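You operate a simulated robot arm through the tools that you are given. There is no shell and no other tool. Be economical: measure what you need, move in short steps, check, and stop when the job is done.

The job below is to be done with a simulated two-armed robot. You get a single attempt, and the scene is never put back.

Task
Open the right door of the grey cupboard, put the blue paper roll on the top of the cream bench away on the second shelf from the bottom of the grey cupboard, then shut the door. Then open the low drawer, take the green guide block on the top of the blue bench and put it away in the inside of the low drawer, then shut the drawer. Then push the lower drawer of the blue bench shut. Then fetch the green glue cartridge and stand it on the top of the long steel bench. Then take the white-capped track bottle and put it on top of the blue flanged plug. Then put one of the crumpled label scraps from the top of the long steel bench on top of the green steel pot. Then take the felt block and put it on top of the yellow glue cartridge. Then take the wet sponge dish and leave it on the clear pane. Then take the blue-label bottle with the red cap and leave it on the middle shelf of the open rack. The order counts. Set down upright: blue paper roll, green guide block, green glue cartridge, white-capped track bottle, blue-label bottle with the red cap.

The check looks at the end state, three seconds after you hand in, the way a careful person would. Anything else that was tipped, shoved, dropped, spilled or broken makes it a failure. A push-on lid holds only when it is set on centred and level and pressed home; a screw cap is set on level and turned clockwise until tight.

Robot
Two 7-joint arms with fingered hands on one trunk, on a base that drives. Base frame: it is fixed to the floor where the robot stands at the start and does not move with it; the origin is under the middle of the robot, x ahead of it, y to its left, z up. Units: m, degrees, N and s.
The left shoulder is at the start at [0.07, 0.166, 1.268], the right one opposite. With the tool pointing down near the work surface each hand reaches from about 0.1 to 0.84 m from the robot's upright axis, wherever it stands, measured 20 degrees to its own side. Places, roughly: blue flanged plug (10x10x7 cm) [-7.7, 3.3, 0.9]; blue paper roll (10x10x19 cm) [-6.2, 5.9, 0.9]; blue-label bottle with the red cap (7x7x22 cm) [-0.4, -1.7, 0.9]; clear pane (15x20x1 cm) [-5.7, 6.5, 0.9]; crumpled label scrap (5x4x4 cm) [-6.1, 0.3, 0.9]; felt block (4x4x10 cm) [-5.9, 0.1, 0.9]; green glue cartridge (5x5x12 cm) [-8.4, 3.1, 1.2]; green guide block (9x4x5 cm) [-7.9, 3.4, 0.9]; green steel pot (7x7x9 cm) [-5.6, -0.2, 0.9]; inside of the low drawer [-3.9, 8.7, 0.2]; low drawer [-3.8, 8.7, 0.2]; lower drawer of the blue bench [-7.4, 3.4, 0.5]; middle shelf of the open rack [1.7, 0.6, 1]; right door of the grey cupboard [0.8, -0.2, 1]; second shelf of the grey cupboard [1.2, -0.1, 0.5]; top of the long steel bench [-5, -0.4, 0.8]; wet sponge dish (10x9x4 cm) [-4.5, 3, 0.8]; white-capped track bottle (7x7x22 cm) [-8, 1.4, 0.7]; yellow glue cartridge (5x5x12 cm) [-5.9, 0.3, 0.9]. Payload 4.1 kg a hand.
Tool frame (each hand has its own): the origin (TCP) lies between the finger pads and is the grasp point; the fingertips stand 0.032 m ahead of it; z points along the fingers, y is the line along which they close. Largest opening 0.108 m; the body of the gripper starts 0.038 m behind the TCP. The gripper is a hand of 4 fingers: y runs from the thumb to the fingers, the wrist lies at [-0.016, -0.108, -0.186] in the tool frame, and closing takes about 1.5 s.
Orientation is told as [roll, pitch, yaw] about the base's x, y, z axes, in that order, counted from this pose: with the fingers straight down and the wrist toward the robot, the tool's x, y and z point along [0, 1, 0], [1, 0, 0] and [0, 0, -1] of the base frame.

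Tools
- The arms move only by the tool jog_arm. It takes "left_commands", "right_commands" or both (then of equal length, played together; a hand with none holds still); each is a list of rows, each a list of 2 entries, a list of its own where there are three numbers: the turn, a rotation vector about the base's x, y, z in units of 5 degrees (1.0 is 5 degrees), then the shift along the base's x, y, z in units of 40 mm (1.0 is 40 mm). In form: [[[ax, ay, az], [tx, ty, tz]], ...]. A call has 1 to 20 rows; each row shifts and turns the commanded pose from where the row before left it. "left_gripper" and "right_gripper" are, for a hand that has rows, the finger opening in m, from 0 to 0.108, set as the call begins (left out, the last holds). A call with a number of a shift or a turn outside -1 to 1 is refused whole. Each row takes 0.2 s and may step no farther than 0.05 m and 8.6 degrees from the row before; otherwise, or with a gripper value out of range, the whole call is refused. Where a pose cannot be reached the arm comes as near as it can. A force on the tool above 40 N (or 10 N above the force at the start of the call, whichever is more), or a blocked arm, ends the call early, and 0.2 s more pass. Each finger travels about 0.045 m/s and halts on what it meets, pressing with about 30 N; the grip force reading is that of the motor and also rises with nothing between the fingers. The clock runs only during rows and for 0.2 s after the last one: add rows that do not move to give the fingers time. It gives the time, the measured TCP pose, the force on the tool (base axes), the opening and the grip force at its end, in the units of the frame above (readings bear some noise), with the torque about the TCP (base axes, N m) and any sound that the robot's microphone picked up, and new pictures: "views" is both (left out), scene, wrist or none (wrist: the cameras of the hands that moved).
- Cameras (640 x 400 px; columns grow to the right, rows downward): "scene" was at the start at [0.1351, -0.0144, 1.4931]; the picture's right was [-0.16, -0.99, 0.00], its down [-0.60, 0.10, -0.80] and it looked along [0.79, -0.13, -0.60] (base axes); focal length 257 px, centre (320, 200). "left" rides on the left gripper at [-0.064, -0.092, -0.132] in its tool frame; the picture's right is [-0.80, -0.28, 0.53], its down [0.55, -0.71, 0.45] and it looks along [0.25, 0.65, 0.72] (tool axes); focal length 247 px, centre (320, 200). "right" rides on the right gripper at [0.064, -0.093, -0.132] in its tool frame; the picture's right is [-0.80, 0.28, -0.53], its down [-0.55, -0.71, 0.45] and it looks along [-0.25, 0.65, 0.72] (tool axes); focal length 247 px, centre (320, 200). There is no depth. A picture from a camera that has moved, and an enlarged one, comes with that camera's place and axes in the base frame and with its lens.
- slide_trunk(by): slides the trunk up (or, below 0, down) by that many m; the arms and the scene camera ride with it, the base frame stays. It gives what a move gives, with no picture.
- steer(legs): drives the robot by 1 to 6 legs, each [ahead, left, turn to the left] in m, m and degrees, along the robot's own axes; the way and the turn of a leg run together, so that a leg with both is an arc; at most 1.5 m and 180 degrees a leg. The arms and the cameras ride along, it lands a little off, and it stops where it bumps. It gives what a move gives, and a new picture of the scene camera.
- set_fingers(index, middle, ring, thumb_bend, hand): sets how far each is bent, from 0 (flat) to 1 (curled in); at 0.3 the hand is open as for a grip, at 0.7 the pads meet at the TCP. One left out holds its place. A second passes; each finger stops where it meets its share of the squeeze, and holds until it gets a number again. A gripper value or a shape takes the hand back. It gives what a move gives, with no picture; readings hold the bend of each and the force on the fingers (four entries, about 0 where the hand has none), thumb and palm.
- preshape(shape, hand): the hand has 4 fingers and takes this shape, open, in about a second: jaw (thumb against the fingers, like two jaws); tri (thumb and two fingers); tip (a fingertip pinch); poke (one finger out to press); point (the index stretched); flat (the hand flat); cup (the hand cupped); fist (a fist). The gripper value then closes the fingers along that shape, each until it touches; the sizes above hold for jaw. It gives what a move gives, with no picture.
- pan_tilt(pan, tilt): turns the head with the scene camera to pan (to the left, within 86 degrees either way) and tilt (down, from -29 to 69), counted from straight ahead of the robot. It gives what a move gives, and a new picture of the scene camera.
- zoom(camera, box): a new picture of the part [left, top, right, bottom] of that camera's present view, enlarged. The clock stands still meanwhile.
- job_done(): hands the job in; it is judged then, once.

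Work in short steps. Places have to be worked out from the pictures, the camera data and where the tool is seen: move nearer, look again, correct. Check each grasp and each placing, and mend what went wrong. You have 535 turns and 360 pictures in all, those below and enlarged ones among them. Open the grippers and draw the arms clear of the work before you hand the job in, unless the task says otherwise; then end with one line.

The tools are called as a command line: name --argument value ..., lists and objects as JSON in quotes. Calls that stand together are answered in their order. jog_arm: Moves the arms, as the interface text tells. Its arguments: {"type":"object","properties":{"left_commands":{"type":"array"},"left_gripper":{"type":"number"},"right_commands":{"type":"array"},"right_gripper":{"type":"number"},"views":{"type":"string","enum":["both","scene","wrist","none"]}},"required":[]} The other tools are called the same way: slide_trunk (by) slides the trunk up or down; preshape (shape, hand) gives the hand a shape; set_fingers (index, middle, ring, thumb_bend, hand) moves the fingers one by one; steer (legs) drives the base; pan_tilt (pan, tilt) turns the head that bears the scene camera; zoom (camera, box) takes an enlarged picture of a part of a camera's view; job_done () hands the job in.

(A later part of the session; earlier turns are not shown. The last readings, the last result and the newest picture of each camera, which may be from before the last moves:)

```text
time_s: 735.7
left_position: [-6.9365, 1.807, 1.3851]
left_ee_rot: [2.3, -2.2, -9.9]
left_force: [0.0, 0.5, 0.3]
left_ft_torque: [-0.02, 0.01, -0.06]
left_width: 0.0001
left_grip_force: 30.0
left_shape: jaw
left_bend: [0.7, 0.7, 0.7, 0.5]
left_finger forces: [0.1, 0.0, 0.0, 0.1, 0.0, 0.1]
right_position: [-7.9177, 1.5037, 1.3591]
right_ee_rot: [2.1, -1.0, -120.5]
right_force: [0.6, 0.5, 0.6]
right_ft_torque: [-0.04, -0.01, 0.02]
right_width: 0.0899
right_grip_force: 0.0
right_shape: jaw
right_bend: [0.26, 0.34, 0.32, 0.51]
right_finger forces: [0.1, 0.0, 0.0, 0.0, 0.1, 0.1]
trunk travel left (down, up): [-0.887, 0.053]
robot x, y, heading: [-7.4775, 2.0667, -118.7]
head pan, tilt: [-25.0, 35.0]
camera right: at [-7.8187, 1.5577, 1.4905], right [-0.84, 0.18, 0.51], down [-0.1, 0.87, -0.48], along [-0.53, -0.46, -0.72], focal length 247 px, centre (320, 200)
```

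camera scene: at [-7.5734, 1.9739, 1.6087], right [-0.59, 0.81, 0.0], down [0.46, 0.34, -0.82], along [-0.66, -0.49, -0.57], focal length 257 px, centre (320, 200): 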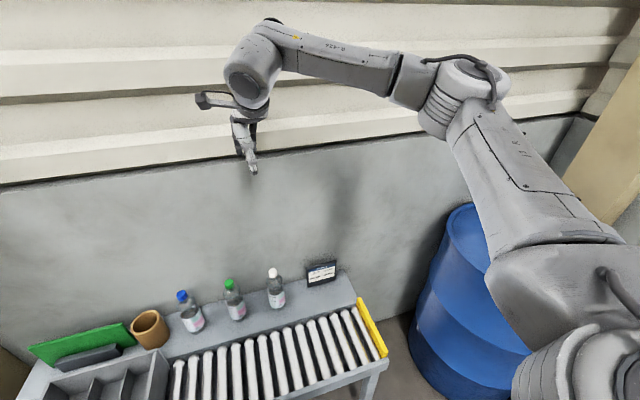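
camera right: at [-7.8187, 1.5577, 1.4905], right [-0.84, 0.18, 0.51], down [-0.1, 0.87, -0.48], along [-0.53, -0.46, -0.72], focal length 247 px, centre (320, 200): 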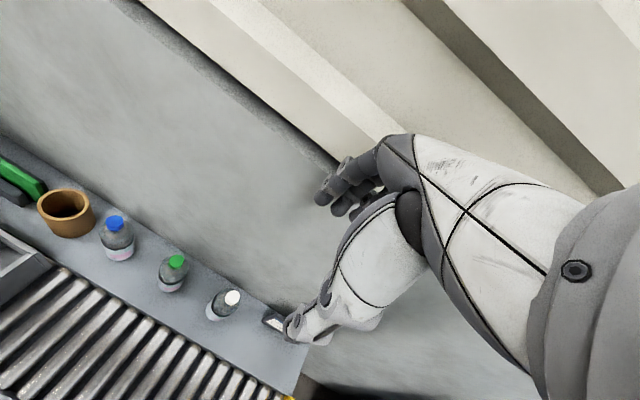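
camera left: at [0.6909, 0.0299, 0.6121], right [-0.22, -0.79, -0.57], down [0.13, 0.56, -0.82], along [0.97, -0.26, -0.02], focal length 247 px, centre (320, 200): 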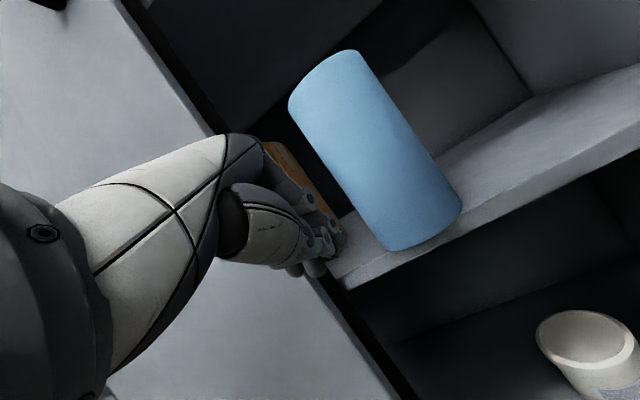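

Cap top refined to [-7.977, 1.453, 0.86], 12 cm from the wall. I turn the hand 45° so the knuckles keep clear of the wall, centre it, and lower the trunk.

jog_arm --right_commands '[[[0, 0, -1], [-0.17, -0.14, 0]], [[0, 0, -1], [-0.17, -0.14, 0]], [[0, 0, -1], [-0.17, -0.14, 0]], [[0, 0, -1], [-0.17, -0.14, 0]], [[0, 0, -1], [-0.17, -0.14, 0]], [[0, 0, -1], [-0.17, -0.14, 0]], [[0, 0, -1], [-0.17, -0.14, 0]], [[0, 0, -1], [-0.17, -0.14, 0]], [[0, 0, -1], [-0.14, -0.14, 0]]]' --right_gripper 0.08 --views "none"

slide_trunk --by -0.38

jog_arm --right_commands '[[[0, 0, 0], [0, 0, 0]]]' --views "wrist"

```text
time_s: 737.7
left_position: [-6.9372, 1.8045, 1.3831]
left_ee_rot: [2.3, -2.2, -9.9]
left_force: [0.5, 0.7, 0.0]
left_ft_torque: [0.0, 0.0, 0.0]
left_width: 0.0001
left_grip_force: 30.0
left_shape: jaw
left_bend: [0.7, 0.7, 0.7, 0.5]
left_finger forces: [0.1, 0.1, 0.0, 0.1, 0.0, 0.0]
right_position: [-7.9787, 1.4526, 1.3554]
right_ee_rot: [2.0, -1.0, -165.6]
right_force: [-0.1, 0.3, -0.3]
right_ft_torque: [0.0, 0.02, 0.0]
right_width: 0.0805
right_grip_force: 0.0
right_shape: jaw
right_bend: [0.26, 0.36, 0.34, 0.58]
right_finger forces: [0.0, 0.1, 0.0, 0.0, 0.1, 0.1]
trunk travel left (down, up): [-0.887, 0.053]
robot x, y, heading: [-7.4794, 2.0647, -118.9]
head pan, tilt: [-25.0, 35.0]
```

```text
time_s: 741.4
left_position: [-6.9376, 1.8036, 1.0043]
left_ee_rot: [2.4, -2.3, -9.8]
left_force: [-0.7, 0.4, -0.8]
left_ft_torque: [0.02, -0.03, -0.02]
left_width: 0.0002
left_grip_force: 30.2
left_shape: jaw
left_bend: [0.7, 0.7, 0.7, 0.5]
left_finger forces: [0.1, 0.1, 0.0, 0.0, 0.1, 0.0]
right_position: [-7.9797, 1.4525, 0.9764]
right_ee_rot: [2.1, -0.9, -165.5]
right_force: [-0.3, 0.0, -0.4]
right_ft_torque: [-0.03, 0.03, 0.01]
right_width: 0.0803
right_grip_force: 0.1
right_shape: jaw
right_bend: [0.26, 0.36, 0.34, 0.58]
right_finger forces: [0.0, 0.0, 0.1, 0.0, 0.1, 0.1]
trunk travel left (down, up): [-0.507, 0.433]
robot x, y, heading: [-7.4756, 2.0687, -119.0]
head pan, tilt: [-25.0, 35.0]
```

```text
time_s: 741.8
left_position: [-6.937, 1.8041, 1.0043]
left_ee_rot: [2.4, -2.3, -10.0]
left_force: [0.0, -0.5, 0.2]
left_ft_torque: [0.01, -0.02, 0.04]
left_width: 0.0
left_grip_force: 29.8
left_shape: jaw
left_bend: [0.7, 0.7, 0.7, 0.5]
left_finger forces: [0.0, 0.0, 0.1, 0.0, 0.1, 0.0]
right_position: [-7.9797, 1.4531, 0.9761]
right_ee_rot: [2.1, -0.7, -165.5]
right_force: [0.5, -0.2, 0.3]
right_ft_torque: [0.01, 0.02, -0.02]
right_width: 0.0801
right_grip_force: 0.1
right_shape: jaw
right_bend: [0.26, 0.36, 0.34, 0.58]
right_finger forces: [0.1, 0.0, 0.0, 0.0, 0.1, 0.0]
trunk travel left (down, up): [-0.507, 0.433]
robot x, y, heading: [-7.4832, 2.0665, -118.5]
head pan, tilt: [-25.0, 35.0]
camera right: at [-7.8734, 1.4196, 1.1081], right [-0.47, 0.72, 0.51], down [0.54, 0.69, -0.48], along [-0.69, 0.05, -0.72], focal length 247 px, centre (320, 200)
```

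right: 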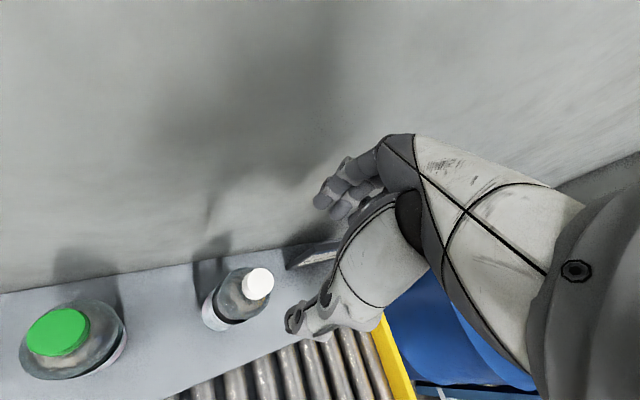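

Offset about 1 cm. I correct and descend most of the way, then check.

jog_arm --right_commands '[[[0, 0, 0], [0.28, -0.2, -0.6]], [[0, 0, 0], [0, 0, -0.7]], [[0, 0, 0], [0, 0, -0.7]]]' --views "wrist"

```text
time_s: 742.6
left_position: [-6.937, 1.8041, 1.004]
left_ee_rot: [2.5, -2.3, -9.9]
left_force: [-0.1, -1.2, -0.2]
left_ft_torque: [-0.02, -0.02, 0.03]
left_width: 0.0
left_grip_force: 29.9
left_shape: jaw
left_bend: [0.7, 0.7, 0.7, 0.5]
left_finger forces: [0.1, 0.0, 0.1, 0.0, 0.0, 0.0]
right_position: [-7.9673, 1.443, 0.8943]
right_ee_rot: [2.0, -0.7, -165.5]
right_force: [0.5, -0.1, 0.1]
right_ft_torque: [-0.02, 0.0, -0.01]
right_width: 0.0803
right_grip_force: 0.0
right_shape: jaw
right_bend: [0.26, 0.36, 0.34, 0.58]
right_finger forces: [0.1, 0.0, 0.0, 0.0, 0.0, 0.1]
trunk travel left (down, up): [-0.507, 0.433]
robot x, y, heading: [-7.4815, 2.0639, -118.7]
head pan, tilt: [-25.0, 35.0]
camera right: at [-7.8623, 1.41, 1.027], right [-0.47, 0.72, 0.51], down [0.54, 0.69, -0.48], along [-0.69, 0.05, -0.72], focal length 247 px, centre (320, 200)
```

right: 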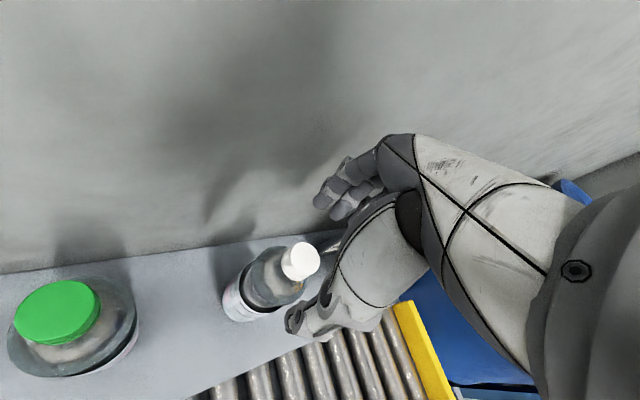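

Better fix: cap top at [-7.98, 1.447, 0.83]. I correct and descend to grip the neck.

jog_arm --right_commands '[[[0, 0, 0], [-0.31, 0.1, -0.5]], [[0, 0, 0], [0, 0, -0.7]], [[0, 0, 0], [0, 0, -0.6]]]' --views "wrist"

```text
time_s: 743.4
left_position: [-6.9382, 1.8044, 1.0049]
left_ee_rot: [2.5, -2.3, -9.9]
left_force: [-0.2, 0.1, -0.1]
left_ft_torque: [-0.02, 0.02, -0.03]
left_width: 0.0001
left_grip_force: 30.3
left_shape: jaw
left_bend: [0.7, 0.7, 0.7, 0.5]
left_finger forces: [0.0, 0.0, 0.1, 0.0, 0.0, 0.0]
right_position: [-7.9823, 1.4477, 0.8236]
right_ee_rot: [2.0, -0.8, -165.4]
right_force: [-0.4, 0.3, 0.1]
right_ft_torque: [0.0, -0.01, 0.0]
right_width: 0.08
right_grip_force: 0.0
right_shape: jaw
right_bend: [0.26, 0.36, 0.34, 0.58]
right_finger forces: [0.0, 0.1, 0.0, 0.0, 0.1, 0.0]
trunk travel left (down, up): [-0.507, 0.433]
robot x, y, heading: [-7.4785, 2.067, -118.6]
head pan, tilt: [-25.0, 35.0]
camera right: at [-7.8759, 1.4143, 0.9565], right [-0.47, 0.72, 0.51], down [0.54, 0.69, -0.48], along [-0.69, 0.05, -0.72], focal length 247 px, centre (320, 200)
```

right: 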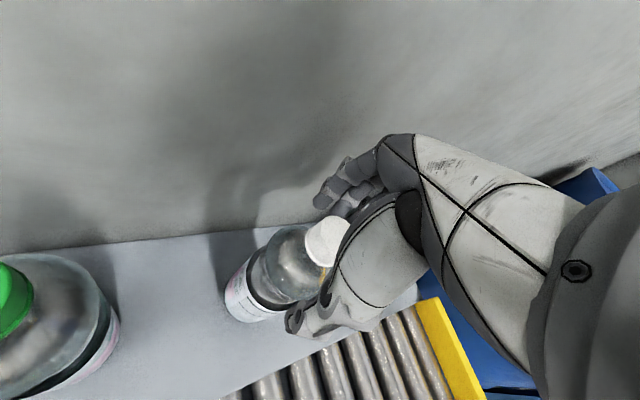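

Nearly there: 3.5 cm more, then close on the neck.

jog_arm --right_commands '[[[0, 0, 0], [0.07, -0.1, -0.45]], [[0, 0, 0], [0, 0, -0.4]]]' --views "none"

jog_arm --right_commands '[[[0, 0, 0], [0, 0, 0]], [[0, 0, 0], [0, 0, 0]], [[0, 0, 0], [0, 0, 0]], [[0, 0, 0], [0, 0, 0]], [[0, 0, 0], [0, 0, 0]], [[0, 0, 0], [0, 0, 0]]]' --right_gripper 0.0 --views "wrist"

```text
time_s: 744.0
left_position: [-6.9368, 1.8043, 1.0051]
left_ee_rot: [2.3, -2.3, -9.9]
left_force: [0.5, -0.2, 0.4]
left_ft_torque: [0.01, -0.02, 0.01]
left_width: 0.0002
left_grip_force: 29.8
left_shape: jaw
left_bend: [0.7, 0.7, 0.7, 0.5]
left_finger forces: [0.1, 0.1, 0.0, 0.0, 0.1, 0.0]
right_position: [-7.9783, 1.4449, 0.7904]
right_ee_rot: [2.1, -0.9, -165.6]
right_force: [1.2, 0.4, -0.6]
right_ft_torque: [0.0, -0.03, 0.01]
right_width: 0.0801
right_grip_force: 0.1
right_shape: jaw
right_bend: [0.26, 0.36, 0.34, 0.58]
right_finger forces: [0.0, 0.0, 0.0, 0.0, 0.0, 0.1]
trunk travel left (down, up): [-0.507, 0.433]
robot x, y, heading: [-7.4787, 2.0653, -118.9]
head pan, tilt: [-25.0, 35.0]
```

```text
time_s: 745.4
left_position: [-6.9374, 1.8035, 1.0038]
left_ee_rot: [2.4, -2.3, -9.9]
left_force: [-0.6, 0.2, 0.3]
left_ft_torque: [0.0, 0.01, -0.02]
left_width: 0.0001
left_grip_force: 30.3
left_shape: jaw
left_bend: [0.7, 0.7, 0.7, 0.5]
left_finger forces: [0.0, 0.0, 0.0, 0.0, 0.0, 0.0]
right_position: [-7.9787, 1.445, 0.7903]
right_ee_rot: [2.1, -0.9, -165.5]
right_force: [-0.3, 1.1, -0.4]
right_ft_torque: [0.06, -0.01, 0.0]
right_width: 0.0574
right_grip_force: 30.4
right_shape: jaw
right_bend: [0.74, 0.39, 0.42, 0.72]
right_finger forces: [14.1, 8.2, 3.4, 0.0, 27.0, 0.0]
trunk travel left (down, up): [-0.507, 0.433]
robot x, y, heading: [-7.4777, 2.0665, -118.7]
head pan, tilt: [-25.0, 35.0]
camera right: at [-7.8721, 1.4117, 0.9233], right [-0.47, 0.72, 0.51], down [0.54, 0.69, -0.48], along [-0.69, 0.05, -0.72], focal length 247 px, centre (320, 200)
```

right: 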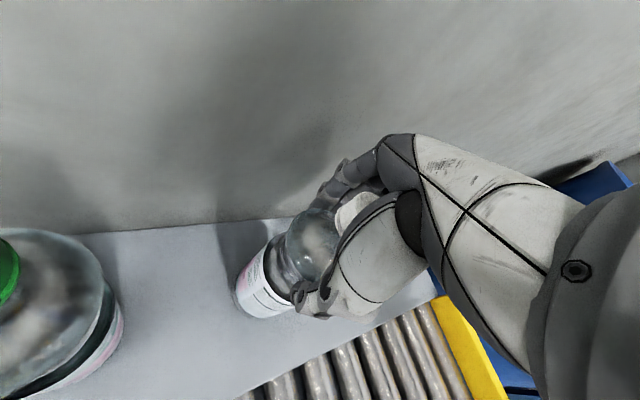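

Gripped at the shoulder. I lift with the trunk.

slide_trunk --by 0.38

jog_arm --right_commands '[[[0, 0, 0], [0, 0, 0]]]' --views "wrist"

```text
time_s: 749.1
left_position: [-6.9387, 1.8033, 1.3838]
left_ee_rot: [2.5, -2.3, -9.9]
left_force: [0.6, -0.1, -0.3]
left_ft_torque: [-0.03, -0.01, 0.01]
left_width: 0.0
left_grip_force: 29.9
left_shape: jaw
left_bend: [0.7, 0.7, 0.7, 0.5]
left_finger forces: [0.0, 0.1, 0.0, 0.0, 0.0, 0.0]
right_position: [-7.978, 1.4445, 1.1698]
right_ee_rot: [2.0, -0.8, -165.5]
right_force: [0.7, 0.3, -4.5]
right_ft_torque: [-0.04, 0.0, -0.04]
right_width: 0.0575
right_grip_force: 29.8
right_shape: jaw
right_bend: [0.74, 0.39, 0.42, 0.72]
right_finger forces: [14.2, 8.3, 3.4, 0.1, 26.9, 0.0]
trunk travel left (down, up): [-0.887, 0.053]
robot x, y, heading: [-7.4808, 2.0652, -119.0]
head pan, tilt: [-25.0, 35.0]
```

```text
time_s: 749.5
left_position: [-6.9388, 1.8041, 1.3832]
left_ee_rot: [2.4, -2.2, -9.9]
left_force: [1.0, -0.5, 0.4]
left_ft_torque: [0.0, 0.03, -0.01]
left_width: 0.0002
left_grip_force: 29.8
left_shape: jaw
left_bend: [0.7, 0.7, 0.7, 0.5]
left_finger forces: [0.1, 0.1, 0.0, 0.0, 0.0, 0.0]
right_position: [-7.978, 1.4437, 1.1704]
right_ee_rot: [2.0, -0.8, -165.5]
right_force: [-0.2, 0.5, -3.8]
right_ft_torque: [-0.05, -0.04, 0.0]
right_width: 0.0574
right_grip_force: 30.1
right_shape: jaw
right_bend: [0.74, 0.39, 0.42, 0.72]
right_finger forces: [14.2, 8.3, 3.3, 0.0, 27.0, 0.0]
trunk travel left (down, up): [-0.887, 0.053]
robot x, y, heading: [-7.4778, 2.07, -119.1]
head pan, tilt: [-25.0, 35.0]
camera right: at [-7.8725, 1.4112, 1.3031], right [-0.47, 0.72, 0.51], down [0.54, 0.69, -0.48], along [-0.69, 0.05, -0.72], focal length 247 px, centre (320, 200)
```

right: 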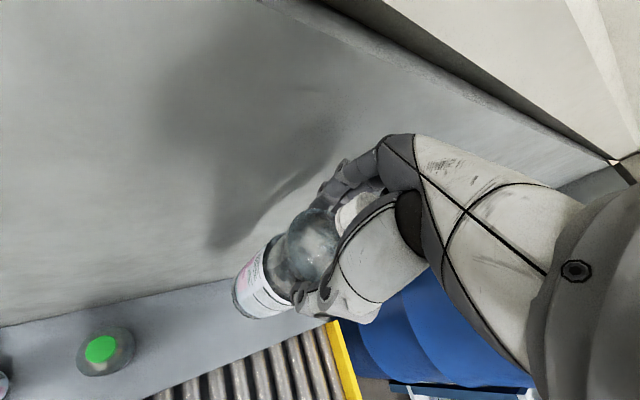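

Bottle held (4 N). I back off and turn to face the blue bench with its flanged plug.

steer --legs '[[-0.25, 0.05, 0], [-0.25, 0.05, 0], [0, 0, -91]]'

pan_tilt --pan -10 --tilt 42

```text
time_s: 756.6
left_position: [-7.4454, 1.9195, 1.3841]
left_ee_rot: [2.3, -2.3, -102.6]
left_force: [-0.2, -1.2, 0.1]
left_ft_torque: [0.05, -0.01, -0.02]
left_width: 0.0002
left_grip_force: 29.7
left_shape: jaw
left_bend: [0.7, 0.7, 0.7, 0.5]
left_finger forces: [0.1, 0.1, 0.0, 0.1, 0.0, 0.0]
right_position: [-7.7534, 2.9754, 1.1693]
right_ee_rot: [2.0, -0.8, 101.7]
right_force: [-0.5, 0.7, -5.2]
right_ft_torque: [-0.05, 0.01, 0.03]
right_width: 0.057
right_grip_force: 30.2
right_shape: jaw
right_bend: [0.74, 0.39, 0.42, 0.72]
right_finger forces: [14.2, 8.1, 3.4, 0.0, 26.5, 0.0]
trunk travel left (down, up): [-0.887, 0.053]
robot x, y, heading: [-7.1556, 2.4505, 148.4]
head pan, tilt: [-25.0, 35.0]
camera scene: at [-7.2496, 2.5476, 1.6081], right [0.83, 0.55, 0.0], down [0.32, -0.48, -0.82], along [-0.45, 0.68, -0.57], focal length 257 px, centre (320, 200)
```

scene: 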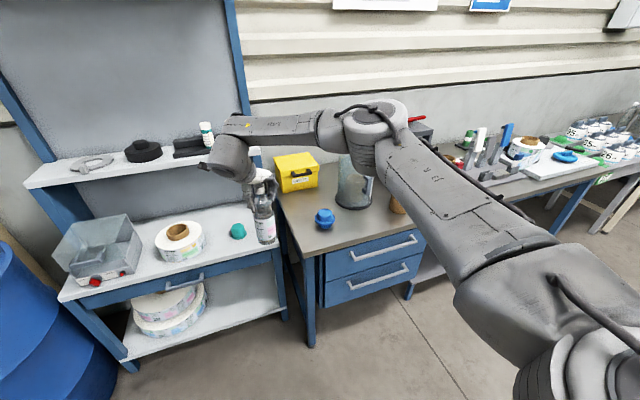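

```text
time_s: 757.4
left_position: [-7.4448, 1.9195, 1.3847]
left_ee_rot: [2.3, -2.3, -102.5]
left_force: [-0.7, 0.3, -0.3]
left_ft_torque: [-0.01, 0.01, 0.02]
left_width: 0.0001
left_grip_force: 29.9
left_shape: jaw
left_bend: [0.7, 0.7, 0.7, 0.5]
left_finger forces: [0.0, 0.1, 0.0, 0.0, 0.1, 0.1]
right_position: [-7.7542, 2.9756, 1.1693]
right_ee_rot: [2.0, -0.8, 101.8]
right_force: [0.3, 0.1, -5.0]
right_ft_torque: [-0.03, 0.04, 0.01]
right_width: 0.0571
right_grip_force: 30.7
right_shape: jaw
right_bend: [0.74, 0.39, 0.42, 0.72]
right_finger forces: [14.3, 8.2, 3.4, 0.1, 26.5, 0.0]
trunk travel left (down, up): [-0.887, 0.053]
robot x, y, heading: [-7.1544, 2.4504, 148.4]
head pan, tilt: [-10.0, 42.0]
camera scene: at [-7.2635, 2.5301, 1.5976], right [0.66, 0.75, 0.0], down [0.5, -0.44, -0.74], along [-0.56, 0.49, -0.67], focal length 257 px, centre (320, 200)
```

scene: 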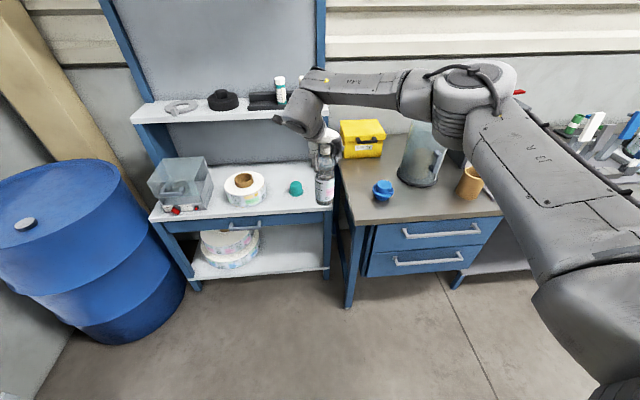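

I zoom on the plug to fix its top centre.

zoom --camera "scene" --box '[340, 150, 420, 220]'

```text
5.71 times, centred on (380, 185) of scene
camera zoom: at [-7.2635, 2.5301, 1.5976], right [0.66, 0.75, 0.0], down [0.5, -0.44, -0.74], along [-0.56, 0.49, -0.67], focal length 1467 px, centre (-23, 286)
```

zoom: 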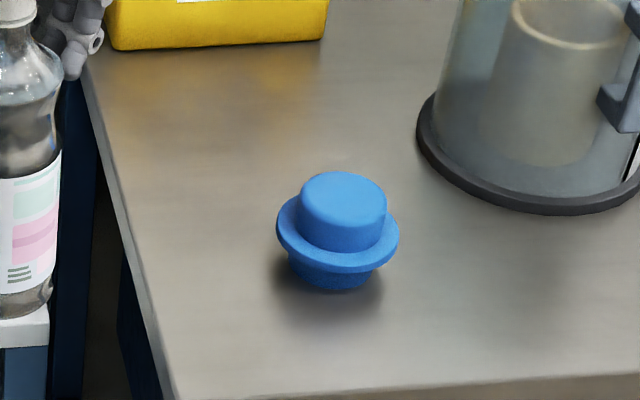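

Plug top centre about [-7.719, 3.280], z 0.935. I raise fully and move the robot so the bottle comes near it.

slide_trunk --by 0.05

steer --legs '[[0.03, -0.125, 0], [0.03, -0.125, 0], [0.08, 0, 1.5]]'

jog_arm --right_commands '[[[0, 0, 0], [0, 0, 0]]]' --views "wrist"

```text
time_s: 758.3
left_position: [-7.4453, 1.9196, 1.4346]
left_ee_rot: [2.5, -2.3, -102.6]
left_force: [0.1, 1.1, -0.3]
left_ft_torque: [0.0, -0.03, 0.0]
left_width: 0.0001
left_grip_force: 30.6
left_shape: jaw
left_bend: [0.7, 0.7, 0.7, 0.5]
left_finger forces: [0.0, 0.0, 0.0, 0.0, 0.1, 0.1]
right_position: [-7.7545, 2.9776, 1.2198]
right_ee_rot: [2.0, -0.8, 101.7]
right_force: [-0.2, -0.4, -5.5]
right_ft_torque: [0.01, -0.03, -0.02]
right_width: 0.057
right_grip_force: 29.9
right_shape: jaw
right_bend: [0.74, 0.39, 0.42, 0.72]
right_finger forces: [14.2, 8.2, 3.4, 0.1, 26.5, 0.1]
trunk travel left (down, up): [-0.937, 0.003]
robot x, y, heading: [-7.157, 2.4481, 148.2]
head pan, tilt: [-10.0, 42.0]
```

```text
time_s: 761.1
left_position: [-7.4076, 2.1896, 1.4327]
left_ee_rot: [1.9, -2.2, -100.9]
left_force: [0.7, -1.1, 0.0]
left_ft_torque: [0.07, 0.06, -0.05]
left_width: 0.0
left_grip_force: 29.9
left_shape: jaw
left_bend: [0.7, 0.7, 0.7, 0.5]
left_finger forces: [0.0, 0.0, 0.1, 0.0, 0.1, 0.1]
right_position: [-7.7489, 3.237, 1.2275]
right_ee_rot: [2.3, -1.1, 103.4]
right_force: [0.1, -1.6, -4.6]
right_ft_torque: [0.0, 0.04, 0.0]
right_width: 0.0569
right_grip_force: 30.0
right_shape: jaw
right_bend: [0.74, 0.4, 0.42, 0.72]
right_finger forces: [14.4, 8.2, 3.2, 0.1, 26.9, 0.0]
trunk travel left (down, up): [-0.937, 0.003]
robot x, y, heading: [-7.1423, 2.735, 150.3]
head pan, tilt: [-10.0, 42.0]
camera scene: at [-7.2424, 2.8035, 1.6488], right [0.64, 0.77, 0.0], down [0.51, -0.43, -0.75], along [-0.57, 0.48, -0.66], focal length 257 px, centre (320, 200)
```

scene: 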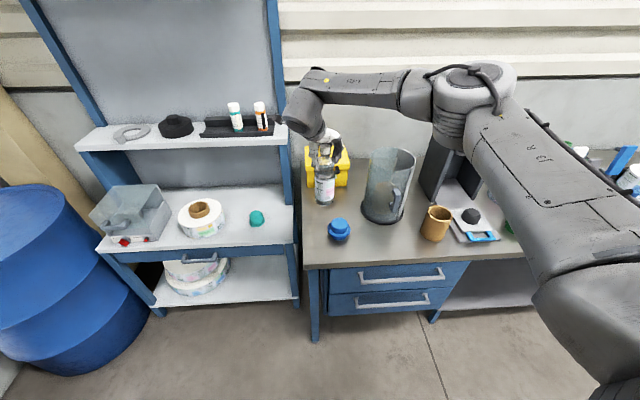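

```text
time_s: 761.5
left_position: [-7.4197, 2.1954, 1.433]
left_ee_rot: [2.5, -2.3, -101.0]
left_force: [-0.3, 0.2, 0.4]
left_ft_torque: [0.01, -0.03, 0.01]
left_width: 0.0
left_grip_force: 30.1
left_shape: jaw
left_bend: [0.7, 0.7, 0.7, 0.5]
left_finger forces: [0.0, 0.1, 0.0, 0.0, 0.0, 0.0]
right_position: [-7.7573, 3.2434, 1.219]
right_ee_rot: [1.9, -0.7, 103.4]
right_force: [-0.4, -0.1, -4.7]
right_ft_torque: [-0.01, -0.02, 0.0]
right_width: 0.0569
right_grip_force: 29.8
right_shape: jaw
right_bend: [0.74, 0.4, 0.42, 0.72]
right_finger forces: [14.4, 8.3, 3.4, 0.0, 26.7, 0.0]
trunk travel left (down, up): [-0.937, 0.003]
robot x, y, heading: [-7.143, 2.7281, 150.2]
head pan, tilt: [-10.0, 42.0]
camera right: at [-7.7944, 3.1385, 1.3514], right [0.73, 0.46, 0.51], down [0.68, -0.56, -0.47], along [0.07, 0.69, -0.72], focal length 247 px, centre (320, 200)
```

right: 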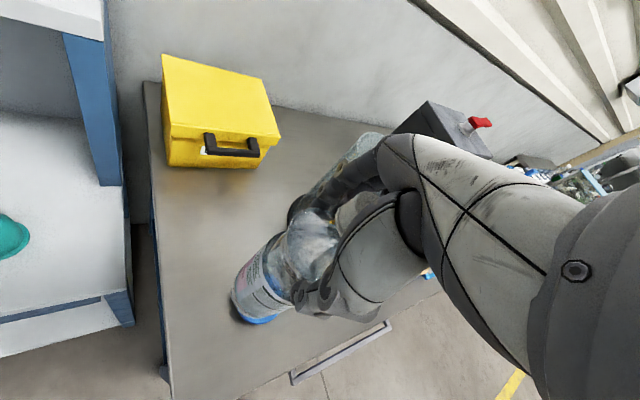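

The bottle hangs 5 cm beside the plug. I shift over it and compare bottle base and plug in a zoomed view.

jog_arm --right_commands '[[[0, 0, 0], [0.5, 0.5, 0]], [[0, 0, 0], [0.55, 0.5, 0]], [[0, 0, 0], [0, 0, 0]]]' --views "none"

zoom --camera "scene" --box '[290, 130, 390, 250]'

zoom --camera "right" --box '[160, 180, 400, 380]'

```text
time_s: 762.3
left_position: [-7.4153, 2.1945, 1.4327]
left_ee_rot: [2.4, -2.2, -101.0]
left_force: [-0.7, -0.4, 0.0]
left_ft_torque: [0.02, -0.02, 0.02]
left_width: 0.0
left_grip_force: 29.7
left_shape: jaw
left_bend: [0.7, 0.7, 0.7, 0.5]
left_finger forces: [0.1, 0.0, 0.1, 0.0, 0.0, 0.0]
right_position: [-7.7127, 3.2801, 1.2221]
right_ee_rot: [2.0, -0.9, 103.4]
right_force: [-0.5, -0.6, -5.4]
right_ft_torque: [-0.03, 0.01, -0.02]
right_width: 0.057
right_grip_force: 30.4
right_shape: jaw
right_bend: [0.74, 0.4, 0.42, 0.72]
right_finger forces: [14.5, 8.3, 3.7, 0.0, 26.9, 0.0]
trunk travel left (down, up): [-0.937, 0.003]
robot x, y, heading: [-7.1393, 2.7304, 150.1]
head pan, tilt: [-10.0, 42.0]
```

```text
3.33 times, centred on (340, 190) of scene
camera zoom: at [-7.2516, 2.8079, 1.6478], right [0.64, 0.77, 0.0], down [0.51, -0.43, -0.74], along [-0.57, 0.48, -0.67], focal length 856 px, centre (253, 233)
```

zoom: 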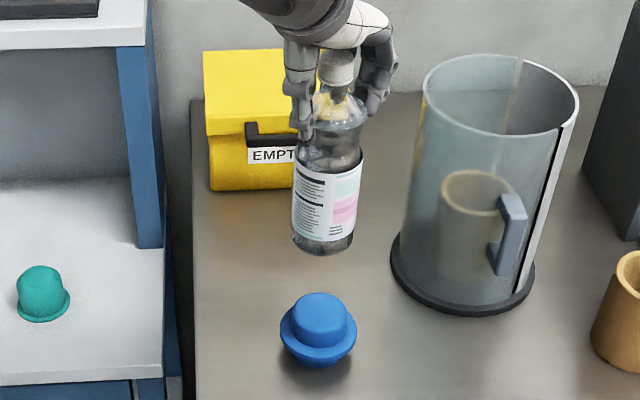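

```text
2.00 times, centred on (280, 280) of right
camera zoom: at [-7.7492, 3.1751, 1.3549], right [0.73, 0.46, 0.51], down [0.68, -0.56, -0.48], along [0.06, 0.69, -0.72], focal length 494 px, centre (400, 40)
```

zoom: 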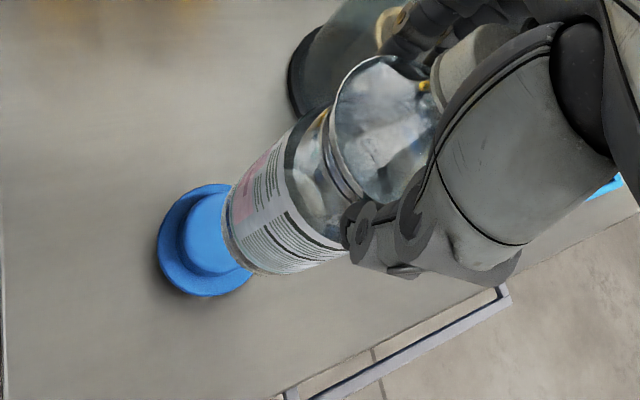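

Both views agree: the plug is 7 mm further in +y. I correct and lower the bottle gently onto it.

jog_arm --right_commands '[[[0, 0, 0], [0, 0.17, 0]], [[0, 0, 0], [0, 0, -0.5]], [[0, 0, 0], [0, 0, -0.5]], [[0, 0, 0], [0, 0, -0.5]], [[0, 0, 0], [0, 0, -0.4]]]' --views "none"

zoom --camera "scene" --box '[290, 150, 390, 250]'

zoom --camera "right" --box '[160, 180, 400, 380]'

```text
time_s: 763.5
left_position: [-7.4173, 2.1951, 1.4343]
left_ee_rot: [2.5, -2.3, -100.8]
left_force: [-0.5, 0.4, -0.4]
left_ft_torque: [-0.03, 0.05, 0.02]
left_width: 0.0
left_grip_force: 29.9
left_shape: jaw
left_bend: [0.7, 0.7, 0.7, 0.5]
left_finger forces: [0.0, 0.0, 0.0, 0.0, 0.0, 0.0]
right_position: [-7.7132, 3.2904, 1.1443]
right_ee_rot: [2.1, -0.7, 103.4]
right_force: [1.0, 0.5, -4.9]
right_ft_torque: [-0.03, 0.01, 0.02]
right_width: 0.0566
right_grip_force: 29.3
right_shape: jaw
right_bend: [0.74, 0.4, 0.42, 0.72]
right_finger forces: [14.6, 8.3, 3.8, 0.1, 26.8, 0.0]
trunk travel left (down, up): [-0.937, 0.003]
robot x, y, heading: [-7.1439, 2.7323, 150.2]
head pan, tilt: [-10.0, 42.0]
```

```text
4.00 times, centred on (340, 200) of scene
camera zoom: at [-7.2528, 2.8111, 1.6476], right [0.64, 0.77, 0.0], down [0.51, -0.43, -0.74], along [-0.57, 0.48, -0.67], focal length 1027 px, centre (240, 200)
```

zoom: 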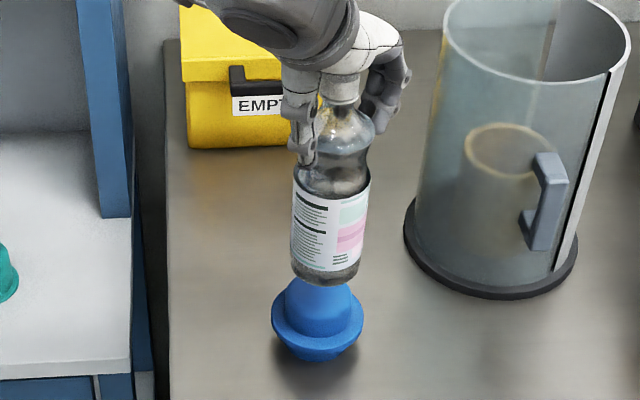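

```text
2.00 times, centred on (280, 280) of right
camera zoom: at [-7.7493, 3.1849, 1.2764], right [0.73, 0.46, 0.51], down [0.68, -0.56, -0.48], along [0.06, 0.69, -0.72], focal length 494 px, centre (400, 40)
```

zoom: 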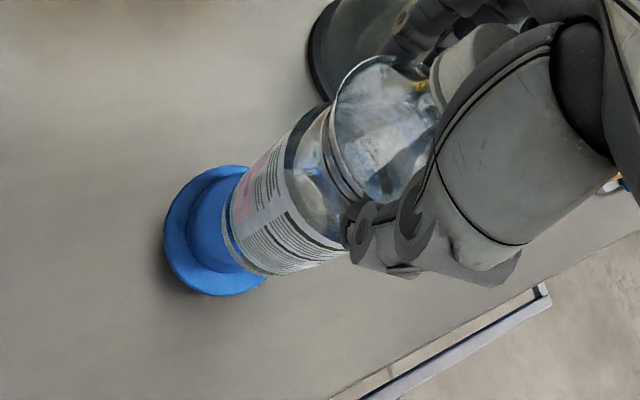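

Both views now say the bottle is centred within a few millimetres. I lower to contact.

jog_arm --right_commands '[[[0, 0, 0], [0, 0, -0.3]], [[0, 0, 0], [0, 0, -0.2]], [[0, 0, 0], [0, 0, -0.12]], [[0, 0, 0], [0, 0, -0.12]]]' --views "none"

```text
time_s: 764.5
left_position: [-7.4158, 2.1951, 1.4338]
left_ee_rot: [2.4, -2.2, -100.8]
left_force: [0.1, -0.3, -0.1]
left_ft_torque: [0.0, -0.01, 0.04]
left_width: 0.0
left_grip_force: 29.7
left_shape: jaw
left_bend: [0.7, 0.7, 0.7, 0.5]
left_finger forces: [0.0, 0.0, 0.0, 0.0, 0.0, 0.1]
right_position: [-7.7138, 3.2883, 1.1157]
right_ee_rot: [2.1, -0.8, 103.4]
right_force: [-0.4, 0.2, -6.2]
right_ft_torque: [-0.03, 0.02, 0.03]
right_width: 0.0569
right_grip_force: 30.1
right_shape: jaw
right_bend: [0.74, 0.4, 0.42, 0.72]
right_finger forces: [14.6, 8.2, 3.7, 0.1, 26.8, 0.1]
trunk travel left (down, up): [-0.937, 0.003]
robot x, y, heading: [-7.1435, 2.7315, 149.7]
head pan, tilt: [-10.0, 42.0]
```

No contact yet. I go on in 4 mm steps.

jog_arm --right_commands '[[[0, 0, 0], [0, 0, -0.1]], [[0, 0, 0], [0, 0, -0.1]], [[0, 0, 0], [0, 0, -0.1]], [[0, 0, 0], [0, 0, -0.1]], [[0, 0, 0], [0, 0, -0.1]], [[0, 0, 0], [0, 0, -0.1]]]' --views "none"

zoom --camera "scene" --box '[290, 150, 390, 250]'

```text
time_s: 765.9
left_position: [-7.4173, 2.1952, 1.4337]
left_ee_rot: [2.4, -2.3, -100.9]
left_force: [-1.4, -0.4, -0.4]
left_ft_torque: [0.03, 0.0, 0.04]
left_width: 0.0001
left_grip_force: 29.9
left_shape: jaw
left_bend: [0.7, 0.7, 0.7, 0.5]
left_finger forces: [0.1, 0.0, 0.0, 0.0, 0.0, 0.0]
right_position: [-7.7133, 3.2884, 1.0916]
right_ee_rot: [2.1, -0.8, 103.3]
right_force: [-0.5, -0.4, -3.6]
right_ft_torque: [-0.03, 0.03, -0.02]
right_width: 0.0569
right_grip_force: 30.4
right_shape: jaw
right_bend: [0.74, 0.4, 0.42, 0.72]
right_finger forces: [14.6, 8.2, 3.7, 0.0, 26.9, 0.0]
trunk travel left (down, up): [-0.937, 0.003]
robot x, y, heading: [-7.1424, 2.7311, 150.2]
head pan, tilt: [-10.0, 42.0]
```

```text
4.00 times, centred on (340, 200) of scene
camera zoom: at [-7.2525, 2.8103, 1.6477], right [0.64, 0.77, 0.0], down [0.51, -0.43, -0.74], along [-0.57, 0.48, -0.67], focal length 1027 px, centre (240, 200)
```

zoom: 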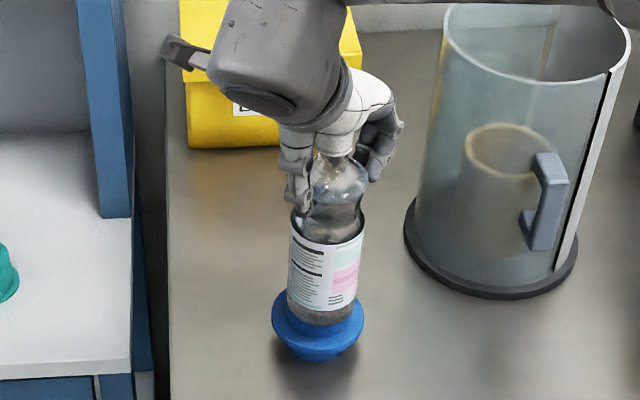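

No contact and the geometry suggests the plug is slightly lower and ~1 cm further back than assumed. I shift (-7, +8) mm and re-check in both views.

jog_arm --right_commands '[[[0, 0, 0], [0, 0, 0.15]], [[0, 0, 0], [-0.18, 0.2, 0]], [[0, 0, 0], [0, 0, 0]]]' --views "none"

zoom --camera "right" --box '[180, 220, 340, 360]'

zoom --camera "scene" --box '[310, 200, 360, 250]'

```text
time_s: 766.7
left_position: [-7.4156, 2.1947, 1.4345]
left_ee_rot: [2.4, -2.2, -100.9]
left_force: [-0.7, 0.2, 0.9]
left_ft_torque: [-0.03, 0.04, 0.0]
left_width: 0.0
left_grip_force: 30.4
left_shape: jaw
left_bend: [0.7, 0.7, 0.7, 0.5]
left_finger forces: [0.0, 0.1, 0.0, 0.0, 0.0, 0.0]
right_position: [-7.7228, 3.2968, 1.0982]
right_ee_rot: [2.2, -0.8, 103.4]
right_force: [0.2, 0.0, -4.6]
right_ft_torque: [-0.05, -0.01, 0.0]
right_width: 0.0568
right_grip_force: 30.0
right_shape: jaw
right_bend: [0.74, 0.4, 0.42, 0.72]
right_finger forces: [14.5, 8.3, 3.7, 0.0, 26.7, 0.1]
trunk travel left (down, up): [-0.937, 0.003]
robot x, y, heading: [-7.1413, 2.7325, 150.2]
head pan, tilt: [-10.0, 42.0]
```

```text
2.86 times, centred on (260, 290) of right
camera zoom: at [-7.7578, 3.1916, 1.2298], right [0.73, 0.46, 0.51], down [0.68, -0.56, -0.48], along [0.06, 0.69, -0.72], focal length 706 px, centre (491, -57)
```

zoom: 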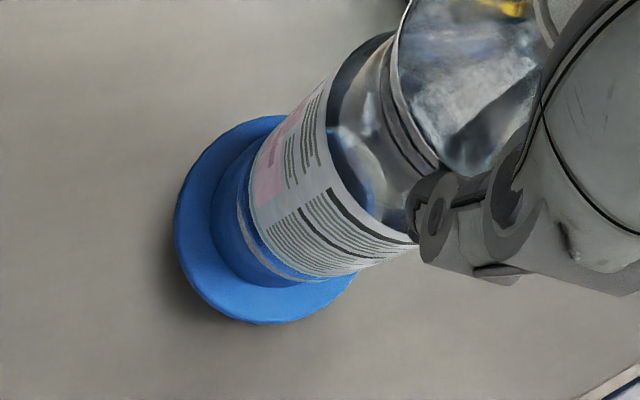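

```text
8.00 times, centred on (335, 225) of scene
camera zoom: at [-7.2528, 2.8105, 1.6476], right [0.64, 0.77, 0.0], down [0.51, -0.43, -0.74], along [-0.57, 0.48, -0.67], focal length 2054 px, centre (200, 0)
```

zoom: 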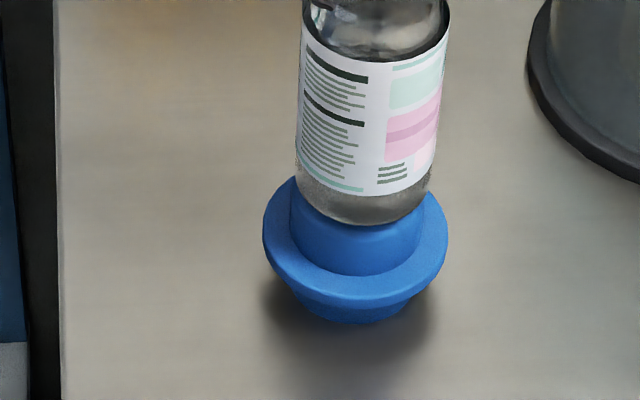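

Now the offset is only about 4 mm (bottle slightly toward me). I correct it and lower in 3 mm steps to contact.

jog_arm --right_commands '[[[0, 0, 0], [-0.11, 0.1, 0]], [[0, 0, 0], [0, 0, -0.1]], [[0, 0, 0], [0, 0, -0.08]], [[0, 0, 0], [0, 0, -0.08]], [[0, 0, 0], [0, 0, -0.08]]]' --views "none"

zoom --camera "scene" --box '[310, 200, 360, 250]'

```text
time_s: 767.9
left_position: [-7.4125, 2.1922, 1.4335]
left_ee_rot: [2.2, -2.2, -100.8]
left_force: [-0.1, 0.5, 1.1]
left_ft_torque: [0.03, -0.05, 0.0]
left_width: 0.0
left_grip_force: 29.6
left_shape: jaw
left_bend: [0.7, 0.7, 0.7, 0.5]
left_finger forces: [0.0, 0.1, 0.1, 0.1, 0.0, 0.0]
right_position: [-7.7237, 3.2989, 1.0889]
right_ee_rot: [2.4, -1.1, 103.3]
right_force: [-3.1, 1.1, 23.4]
right_ft_torque: [0.3, 0.11, 0.07]
right_width: 0.0576
right_grip_force: 30.4
right_shape: jaw
right_bend: [0.74, 0.39, 0.42, 0.73]
right_finger forces: [17.2, 9.8, 4.4, 0.1, 29.3, 0.0]
trunk travel left (down, up): [-0.937, 0.003]
robot x, y, heading: [-7.1449, 2.7317, 149.9]
head pan, tilt: [-10.0, 42.0]
```

```text
8.00 times, centred on (335, 225) of scene
camera zoom: at [-7.2488, 2.8064, 1.6486], right [0.64, 0.77, 0.0], down [0.51, -0.43, -0.74], along [-0.57, 0.48, -0.67], focal length 2054 px, centre (200, 0)
```

zoom: 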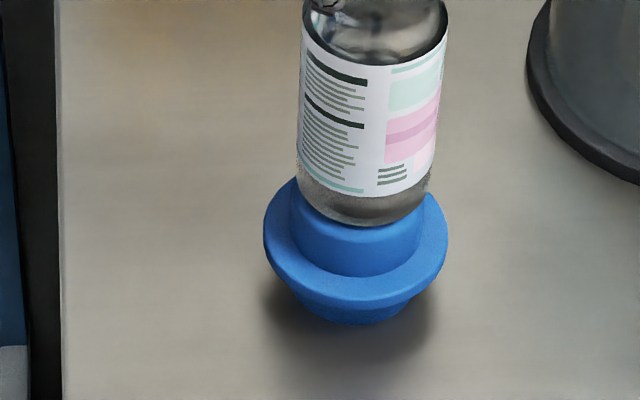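

Contact, but the torque says the support is about 1 cm further back. I lift 6 mm, shift (-3, +8) mm and set down again.

jog_arm --right_commands '[[[0, 0, 0], [0, 0, 0.15]], [[0, 0, 0], [0, 0, 0.1]], [[0, 0, 0], [-0.08, 0.2, 0]], [[0, 0, 0], [0, 0, -0.08]], [[0, 0, 0], [0, 0, -0.08]], [[0, 0, 0], [0, 0, -0.06]], [[0, 0, 0], [0, 0, -0.03]]]' --views "none"

zoom --camera "right" --box '[180, 220, 340, 360]'

```text
time_s: 769.5
left_position: [-7.4126, 2.1913, 1.4342]
left_ee_rot: [2.2, -2.1, -100.9]
left_force: [0.2, 0.3, 0.4]
left_ft_torque: [0.02, 0.0, -0.02]
left_width: 0.0001
left_grip_force: 29.6
left_shape: jaw
left_bend: [0.7, 0.7, 0.7, 0.5]
left_finger forces: [0.0, 0.0, 0.0, 0.0, 0.0, 0.0]
right_position: [-7.7271, 3.3075, 1.0896]
right_ee_rot: [2.2, -1.0, 103.5]
right_force: [-1.2, 2.8, 26.2]
right_ft_torque: [0.27, 0.01, 0.04]
right_width: 0.0579
right_grip_force: 29.9
right_shape: jaw
right_bend: [0.74, 0.39, 0.42, 0.73]
right_finger forces: [17.2, 10.1, 4.8, 0.0, 29.9, 0.1]
trunk travel left (down, up): [-0.937, 0.003]
robot x, y, heading: [-7.1432, 2.7337, 149.8]
head pan, tilt: [-10.0, 42.0]
```

```text
2.86 times, centred on (260, 290) of right
camera zoom: at [-7.7622, 3.2019, 1.2214], right [0.73, 0.46, 0.5], down [0.68, -0.56, -0.48], along [0.06, 0.7, -0.72], focal length 706 px, centre (491, -57)
```

zoom: 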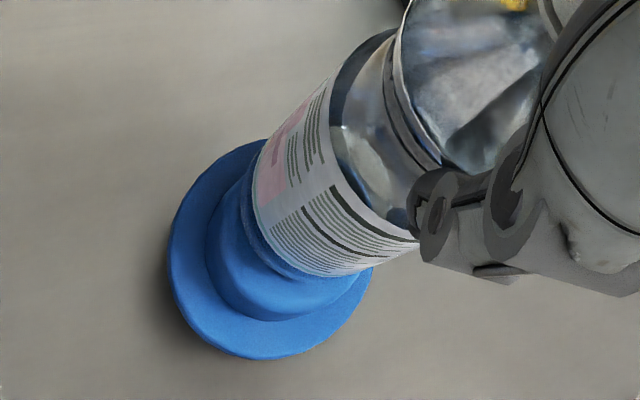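

Slight overshoot: force balance and camera both put the plug at about [-7.7215, 3.3015]. I lift, shift back (+5.5, −6) mm, and set down.

jog_arm --right_commands '[[[0, 0, 0], [0, 0, 0.15]], [[0, 0, 0], [0, 0, 0.1]], [[0, 0, 0], [0.13, -0.15, 0]], [[0, 0, 0], [0, 0, -0.08]], [[0, 0, 0], [0, 0, -0.08]], [[0, 0, 0], [0, 0, -0.05]]]' --views "none"

zoom --camera "right" --box '[180, 220, 340, 360]'

```text
time_s: 770.9
left_position: [-7.4145, 2.193, 1.4348]
left_ee_rot: [2.3, -2.1, -100.9]
left_force: [-0.7, 0.8, -0.2]
left_ft_torque: [0.03, -0.01, 0.02]
left_width: 0.0
left_grip_force: 30.0
left_shape: jaw
left_bend: [0.7, 0.7, 0.7, 0.5]
left_finger forces: [0.0, 0.0, 0.0, 0.0, 0.0, 0.0]
right_position: [-7.7217, 3.3018, 1.0882]
right_ee_rot: [2.3, -1.0, 103.3]
right_force: [-1.5, 1.7, 16.4]
right_ft_torque: [0.21, 0.02, 0.01]
right_width: 0.0575
right_grip_force: 29.7
right_shape: jaw
right_bend: [0.74, 0.39, 0.42, 0.73]
right_finger forces: [16.7, 9.6, 4.4, 0.0, 28.7, 0.0]
trunk travel left (down, up): [-0.937, 0.003]
robot x, y, heading: [-7.141, 2.7341, 150.2]
head pan, tilt: [-10.0, 42.0]
```

```text
2.86 times, centred on (260, 290) of right
camera zoom: at [-7.7574, 3.1957, 1.2218], right [0.73, 0.46, 0.51], down [0.68, -0.56, -0.48], along [0.06, 0.7, -0.72], focal length 706 px, centre (491, -57)
```

zoom: 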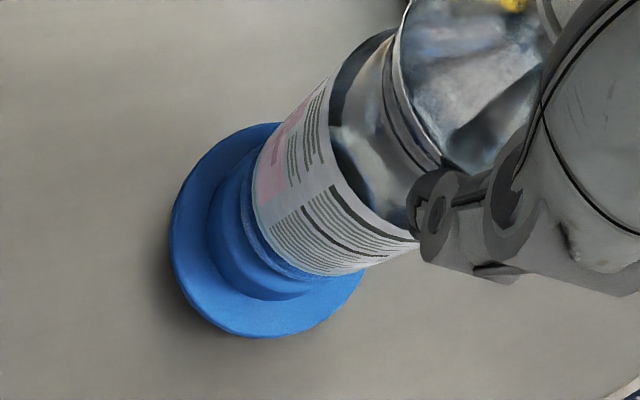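

Now aligned on the line of sight. I open the fingers.

jog_arm --right_commands '[[[0, 0, 0], [0, 0, 0.04]], [[0, 0, 0], [0, 0, 0]], [[0, 0, 0], [0, 0, 0]], [[0, 0, 0], [0, 0, 0]], [[0, 0, 0], [0, 0, 0]], [[0, 0, 0], [0, 0, 0]]]' --right_gripper 0.09 --views "none"

zoom --camera "scene" --box '[290, 130, 390, 250]'

```text
time_s: 772.3
left_position: [-7.4161, 2.1948, 1.4339]
left_ee_rot: [2.4, -2.2, -101.0]
left_force: [0.0, 0.1, 0.5]
left_ft_torque: [-0.04, -0.03, 0.01]
left_width: 0.0
left_grip_force: 29.7
left_shape: jaw
left_bend: [0.7, 0.7, 0.7, 0.5]
left_finger forces: [0.0, 0.0, 0.1, 0.1, 0.0, 0.1]
right_position: [-7.7221, 3.3024, 1.0889]
right_ee_rot: [2.0, -0.8, 103.4]
right_force: [0.4, -0.2, -0.4]
right_ft_torque: [0.0, -0.04, 0.01]
right_width: 0.0896
right_grip_force: 0.0
right_shape: jaw
right_bend: [0.26, 0.34, 0.32, 0.51]
right_finger forces: [0.1, 0.0, 0.0, 0.1, 0.0, 0.0]
trunk travel left (down, up): [-0.937, 0.003]
robot x, y, heading: [-7.1444, 2.7345, 150.2]
head pan, tilt: [-10.0, 42.0]
```

```text
3.33 times, centred on (340, 190) of scene
camera zoom: at [-7.2515, 2.8095, 1.6477], right [0.64, 0.77, 0.0], down [0.51, -0.43, -0.74], along [-0.57, 0.48, -0.67], focal length 856 px, centre (253, 233)
```

zoom: 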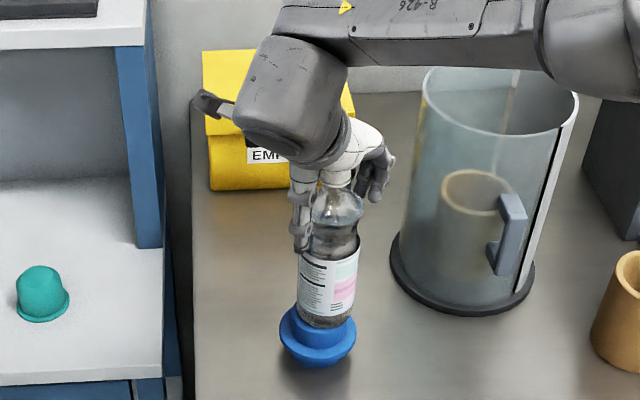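

The bottle stands on the plug. I raise the hand straight up and check.

jog_arm --right_commands '[[[0, 0, 0], [0, 0, 0.3]], [[0, 0, 0], [0, 0, 0.4]], [[0, 0, 0], [0, 0, 0.6]], [[0, 0, 0], [0, 0, 0.7]], [[0, 0, 0], [0, 0, 0.8]], [[0, 0, 0], [0, 0, 0.8]]]' --views "none"

zoom --camera "scene" --box '[270, 110, 410, 260]'

```text
time_s: 773.7
left_position: [-7.4143, 2.1946, 1.4348]
left_ee_rot: [2.4, -2.2, -100.9]
left_force: [-0.7, -0.9, 0.0]
left_ft_torque: [-0.03, 0.0, 0.0]
left_width: 0.0
left_grip_force: 30.3
left_shape: jaw
left_bend: [0.7, 0.7, 0.7, 0.5]
left_finger forces: [0.0, 0.1, 0.0, 0.1, 0.0, 0.0]
right_position: [-7.7211, 3.3009, 1.2317]
right_ee_rot: [2.1, -0.7, 103.4]
right_force: [-0.1, -0.7, 0.1]
right_ft_torque: [0.01, 0.0, 0.03]
right_width: 0.0896
right_grip_force: 0.0
right_shape: jaw
right_bend: [0.26, 0.34, 0.32, 0.51]
right_finger forces: [0.1, 0.1, 0.0, 0.1, 0.0, 0.0]
trunk travel left (down, up): [-0.937, 0.003]
robot x, y, heading: [-7.1444, 2.7306, 150.1]
head pan, tilt: [-10.0, 42.0]
```

```text
2.67 times, centred on (340, 185) of scene
camera zoom: at [-7.251, 2.8091, 1.6477], right [0.64, 0.77, 0.0], down [0.51, -0.43, -0.74], along [-0.57, 0.48, -0.67], focal length 684 px, centre (267, 240)
```

zoom: 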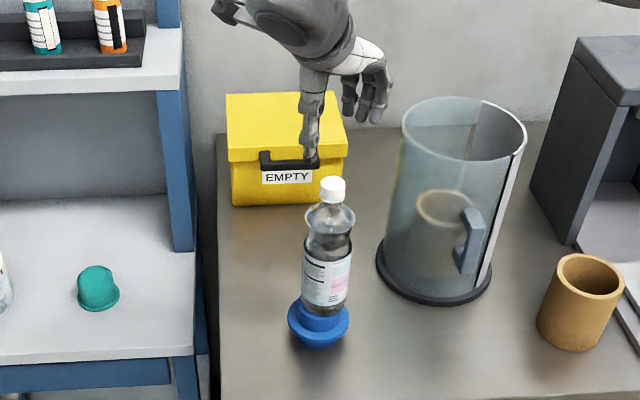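

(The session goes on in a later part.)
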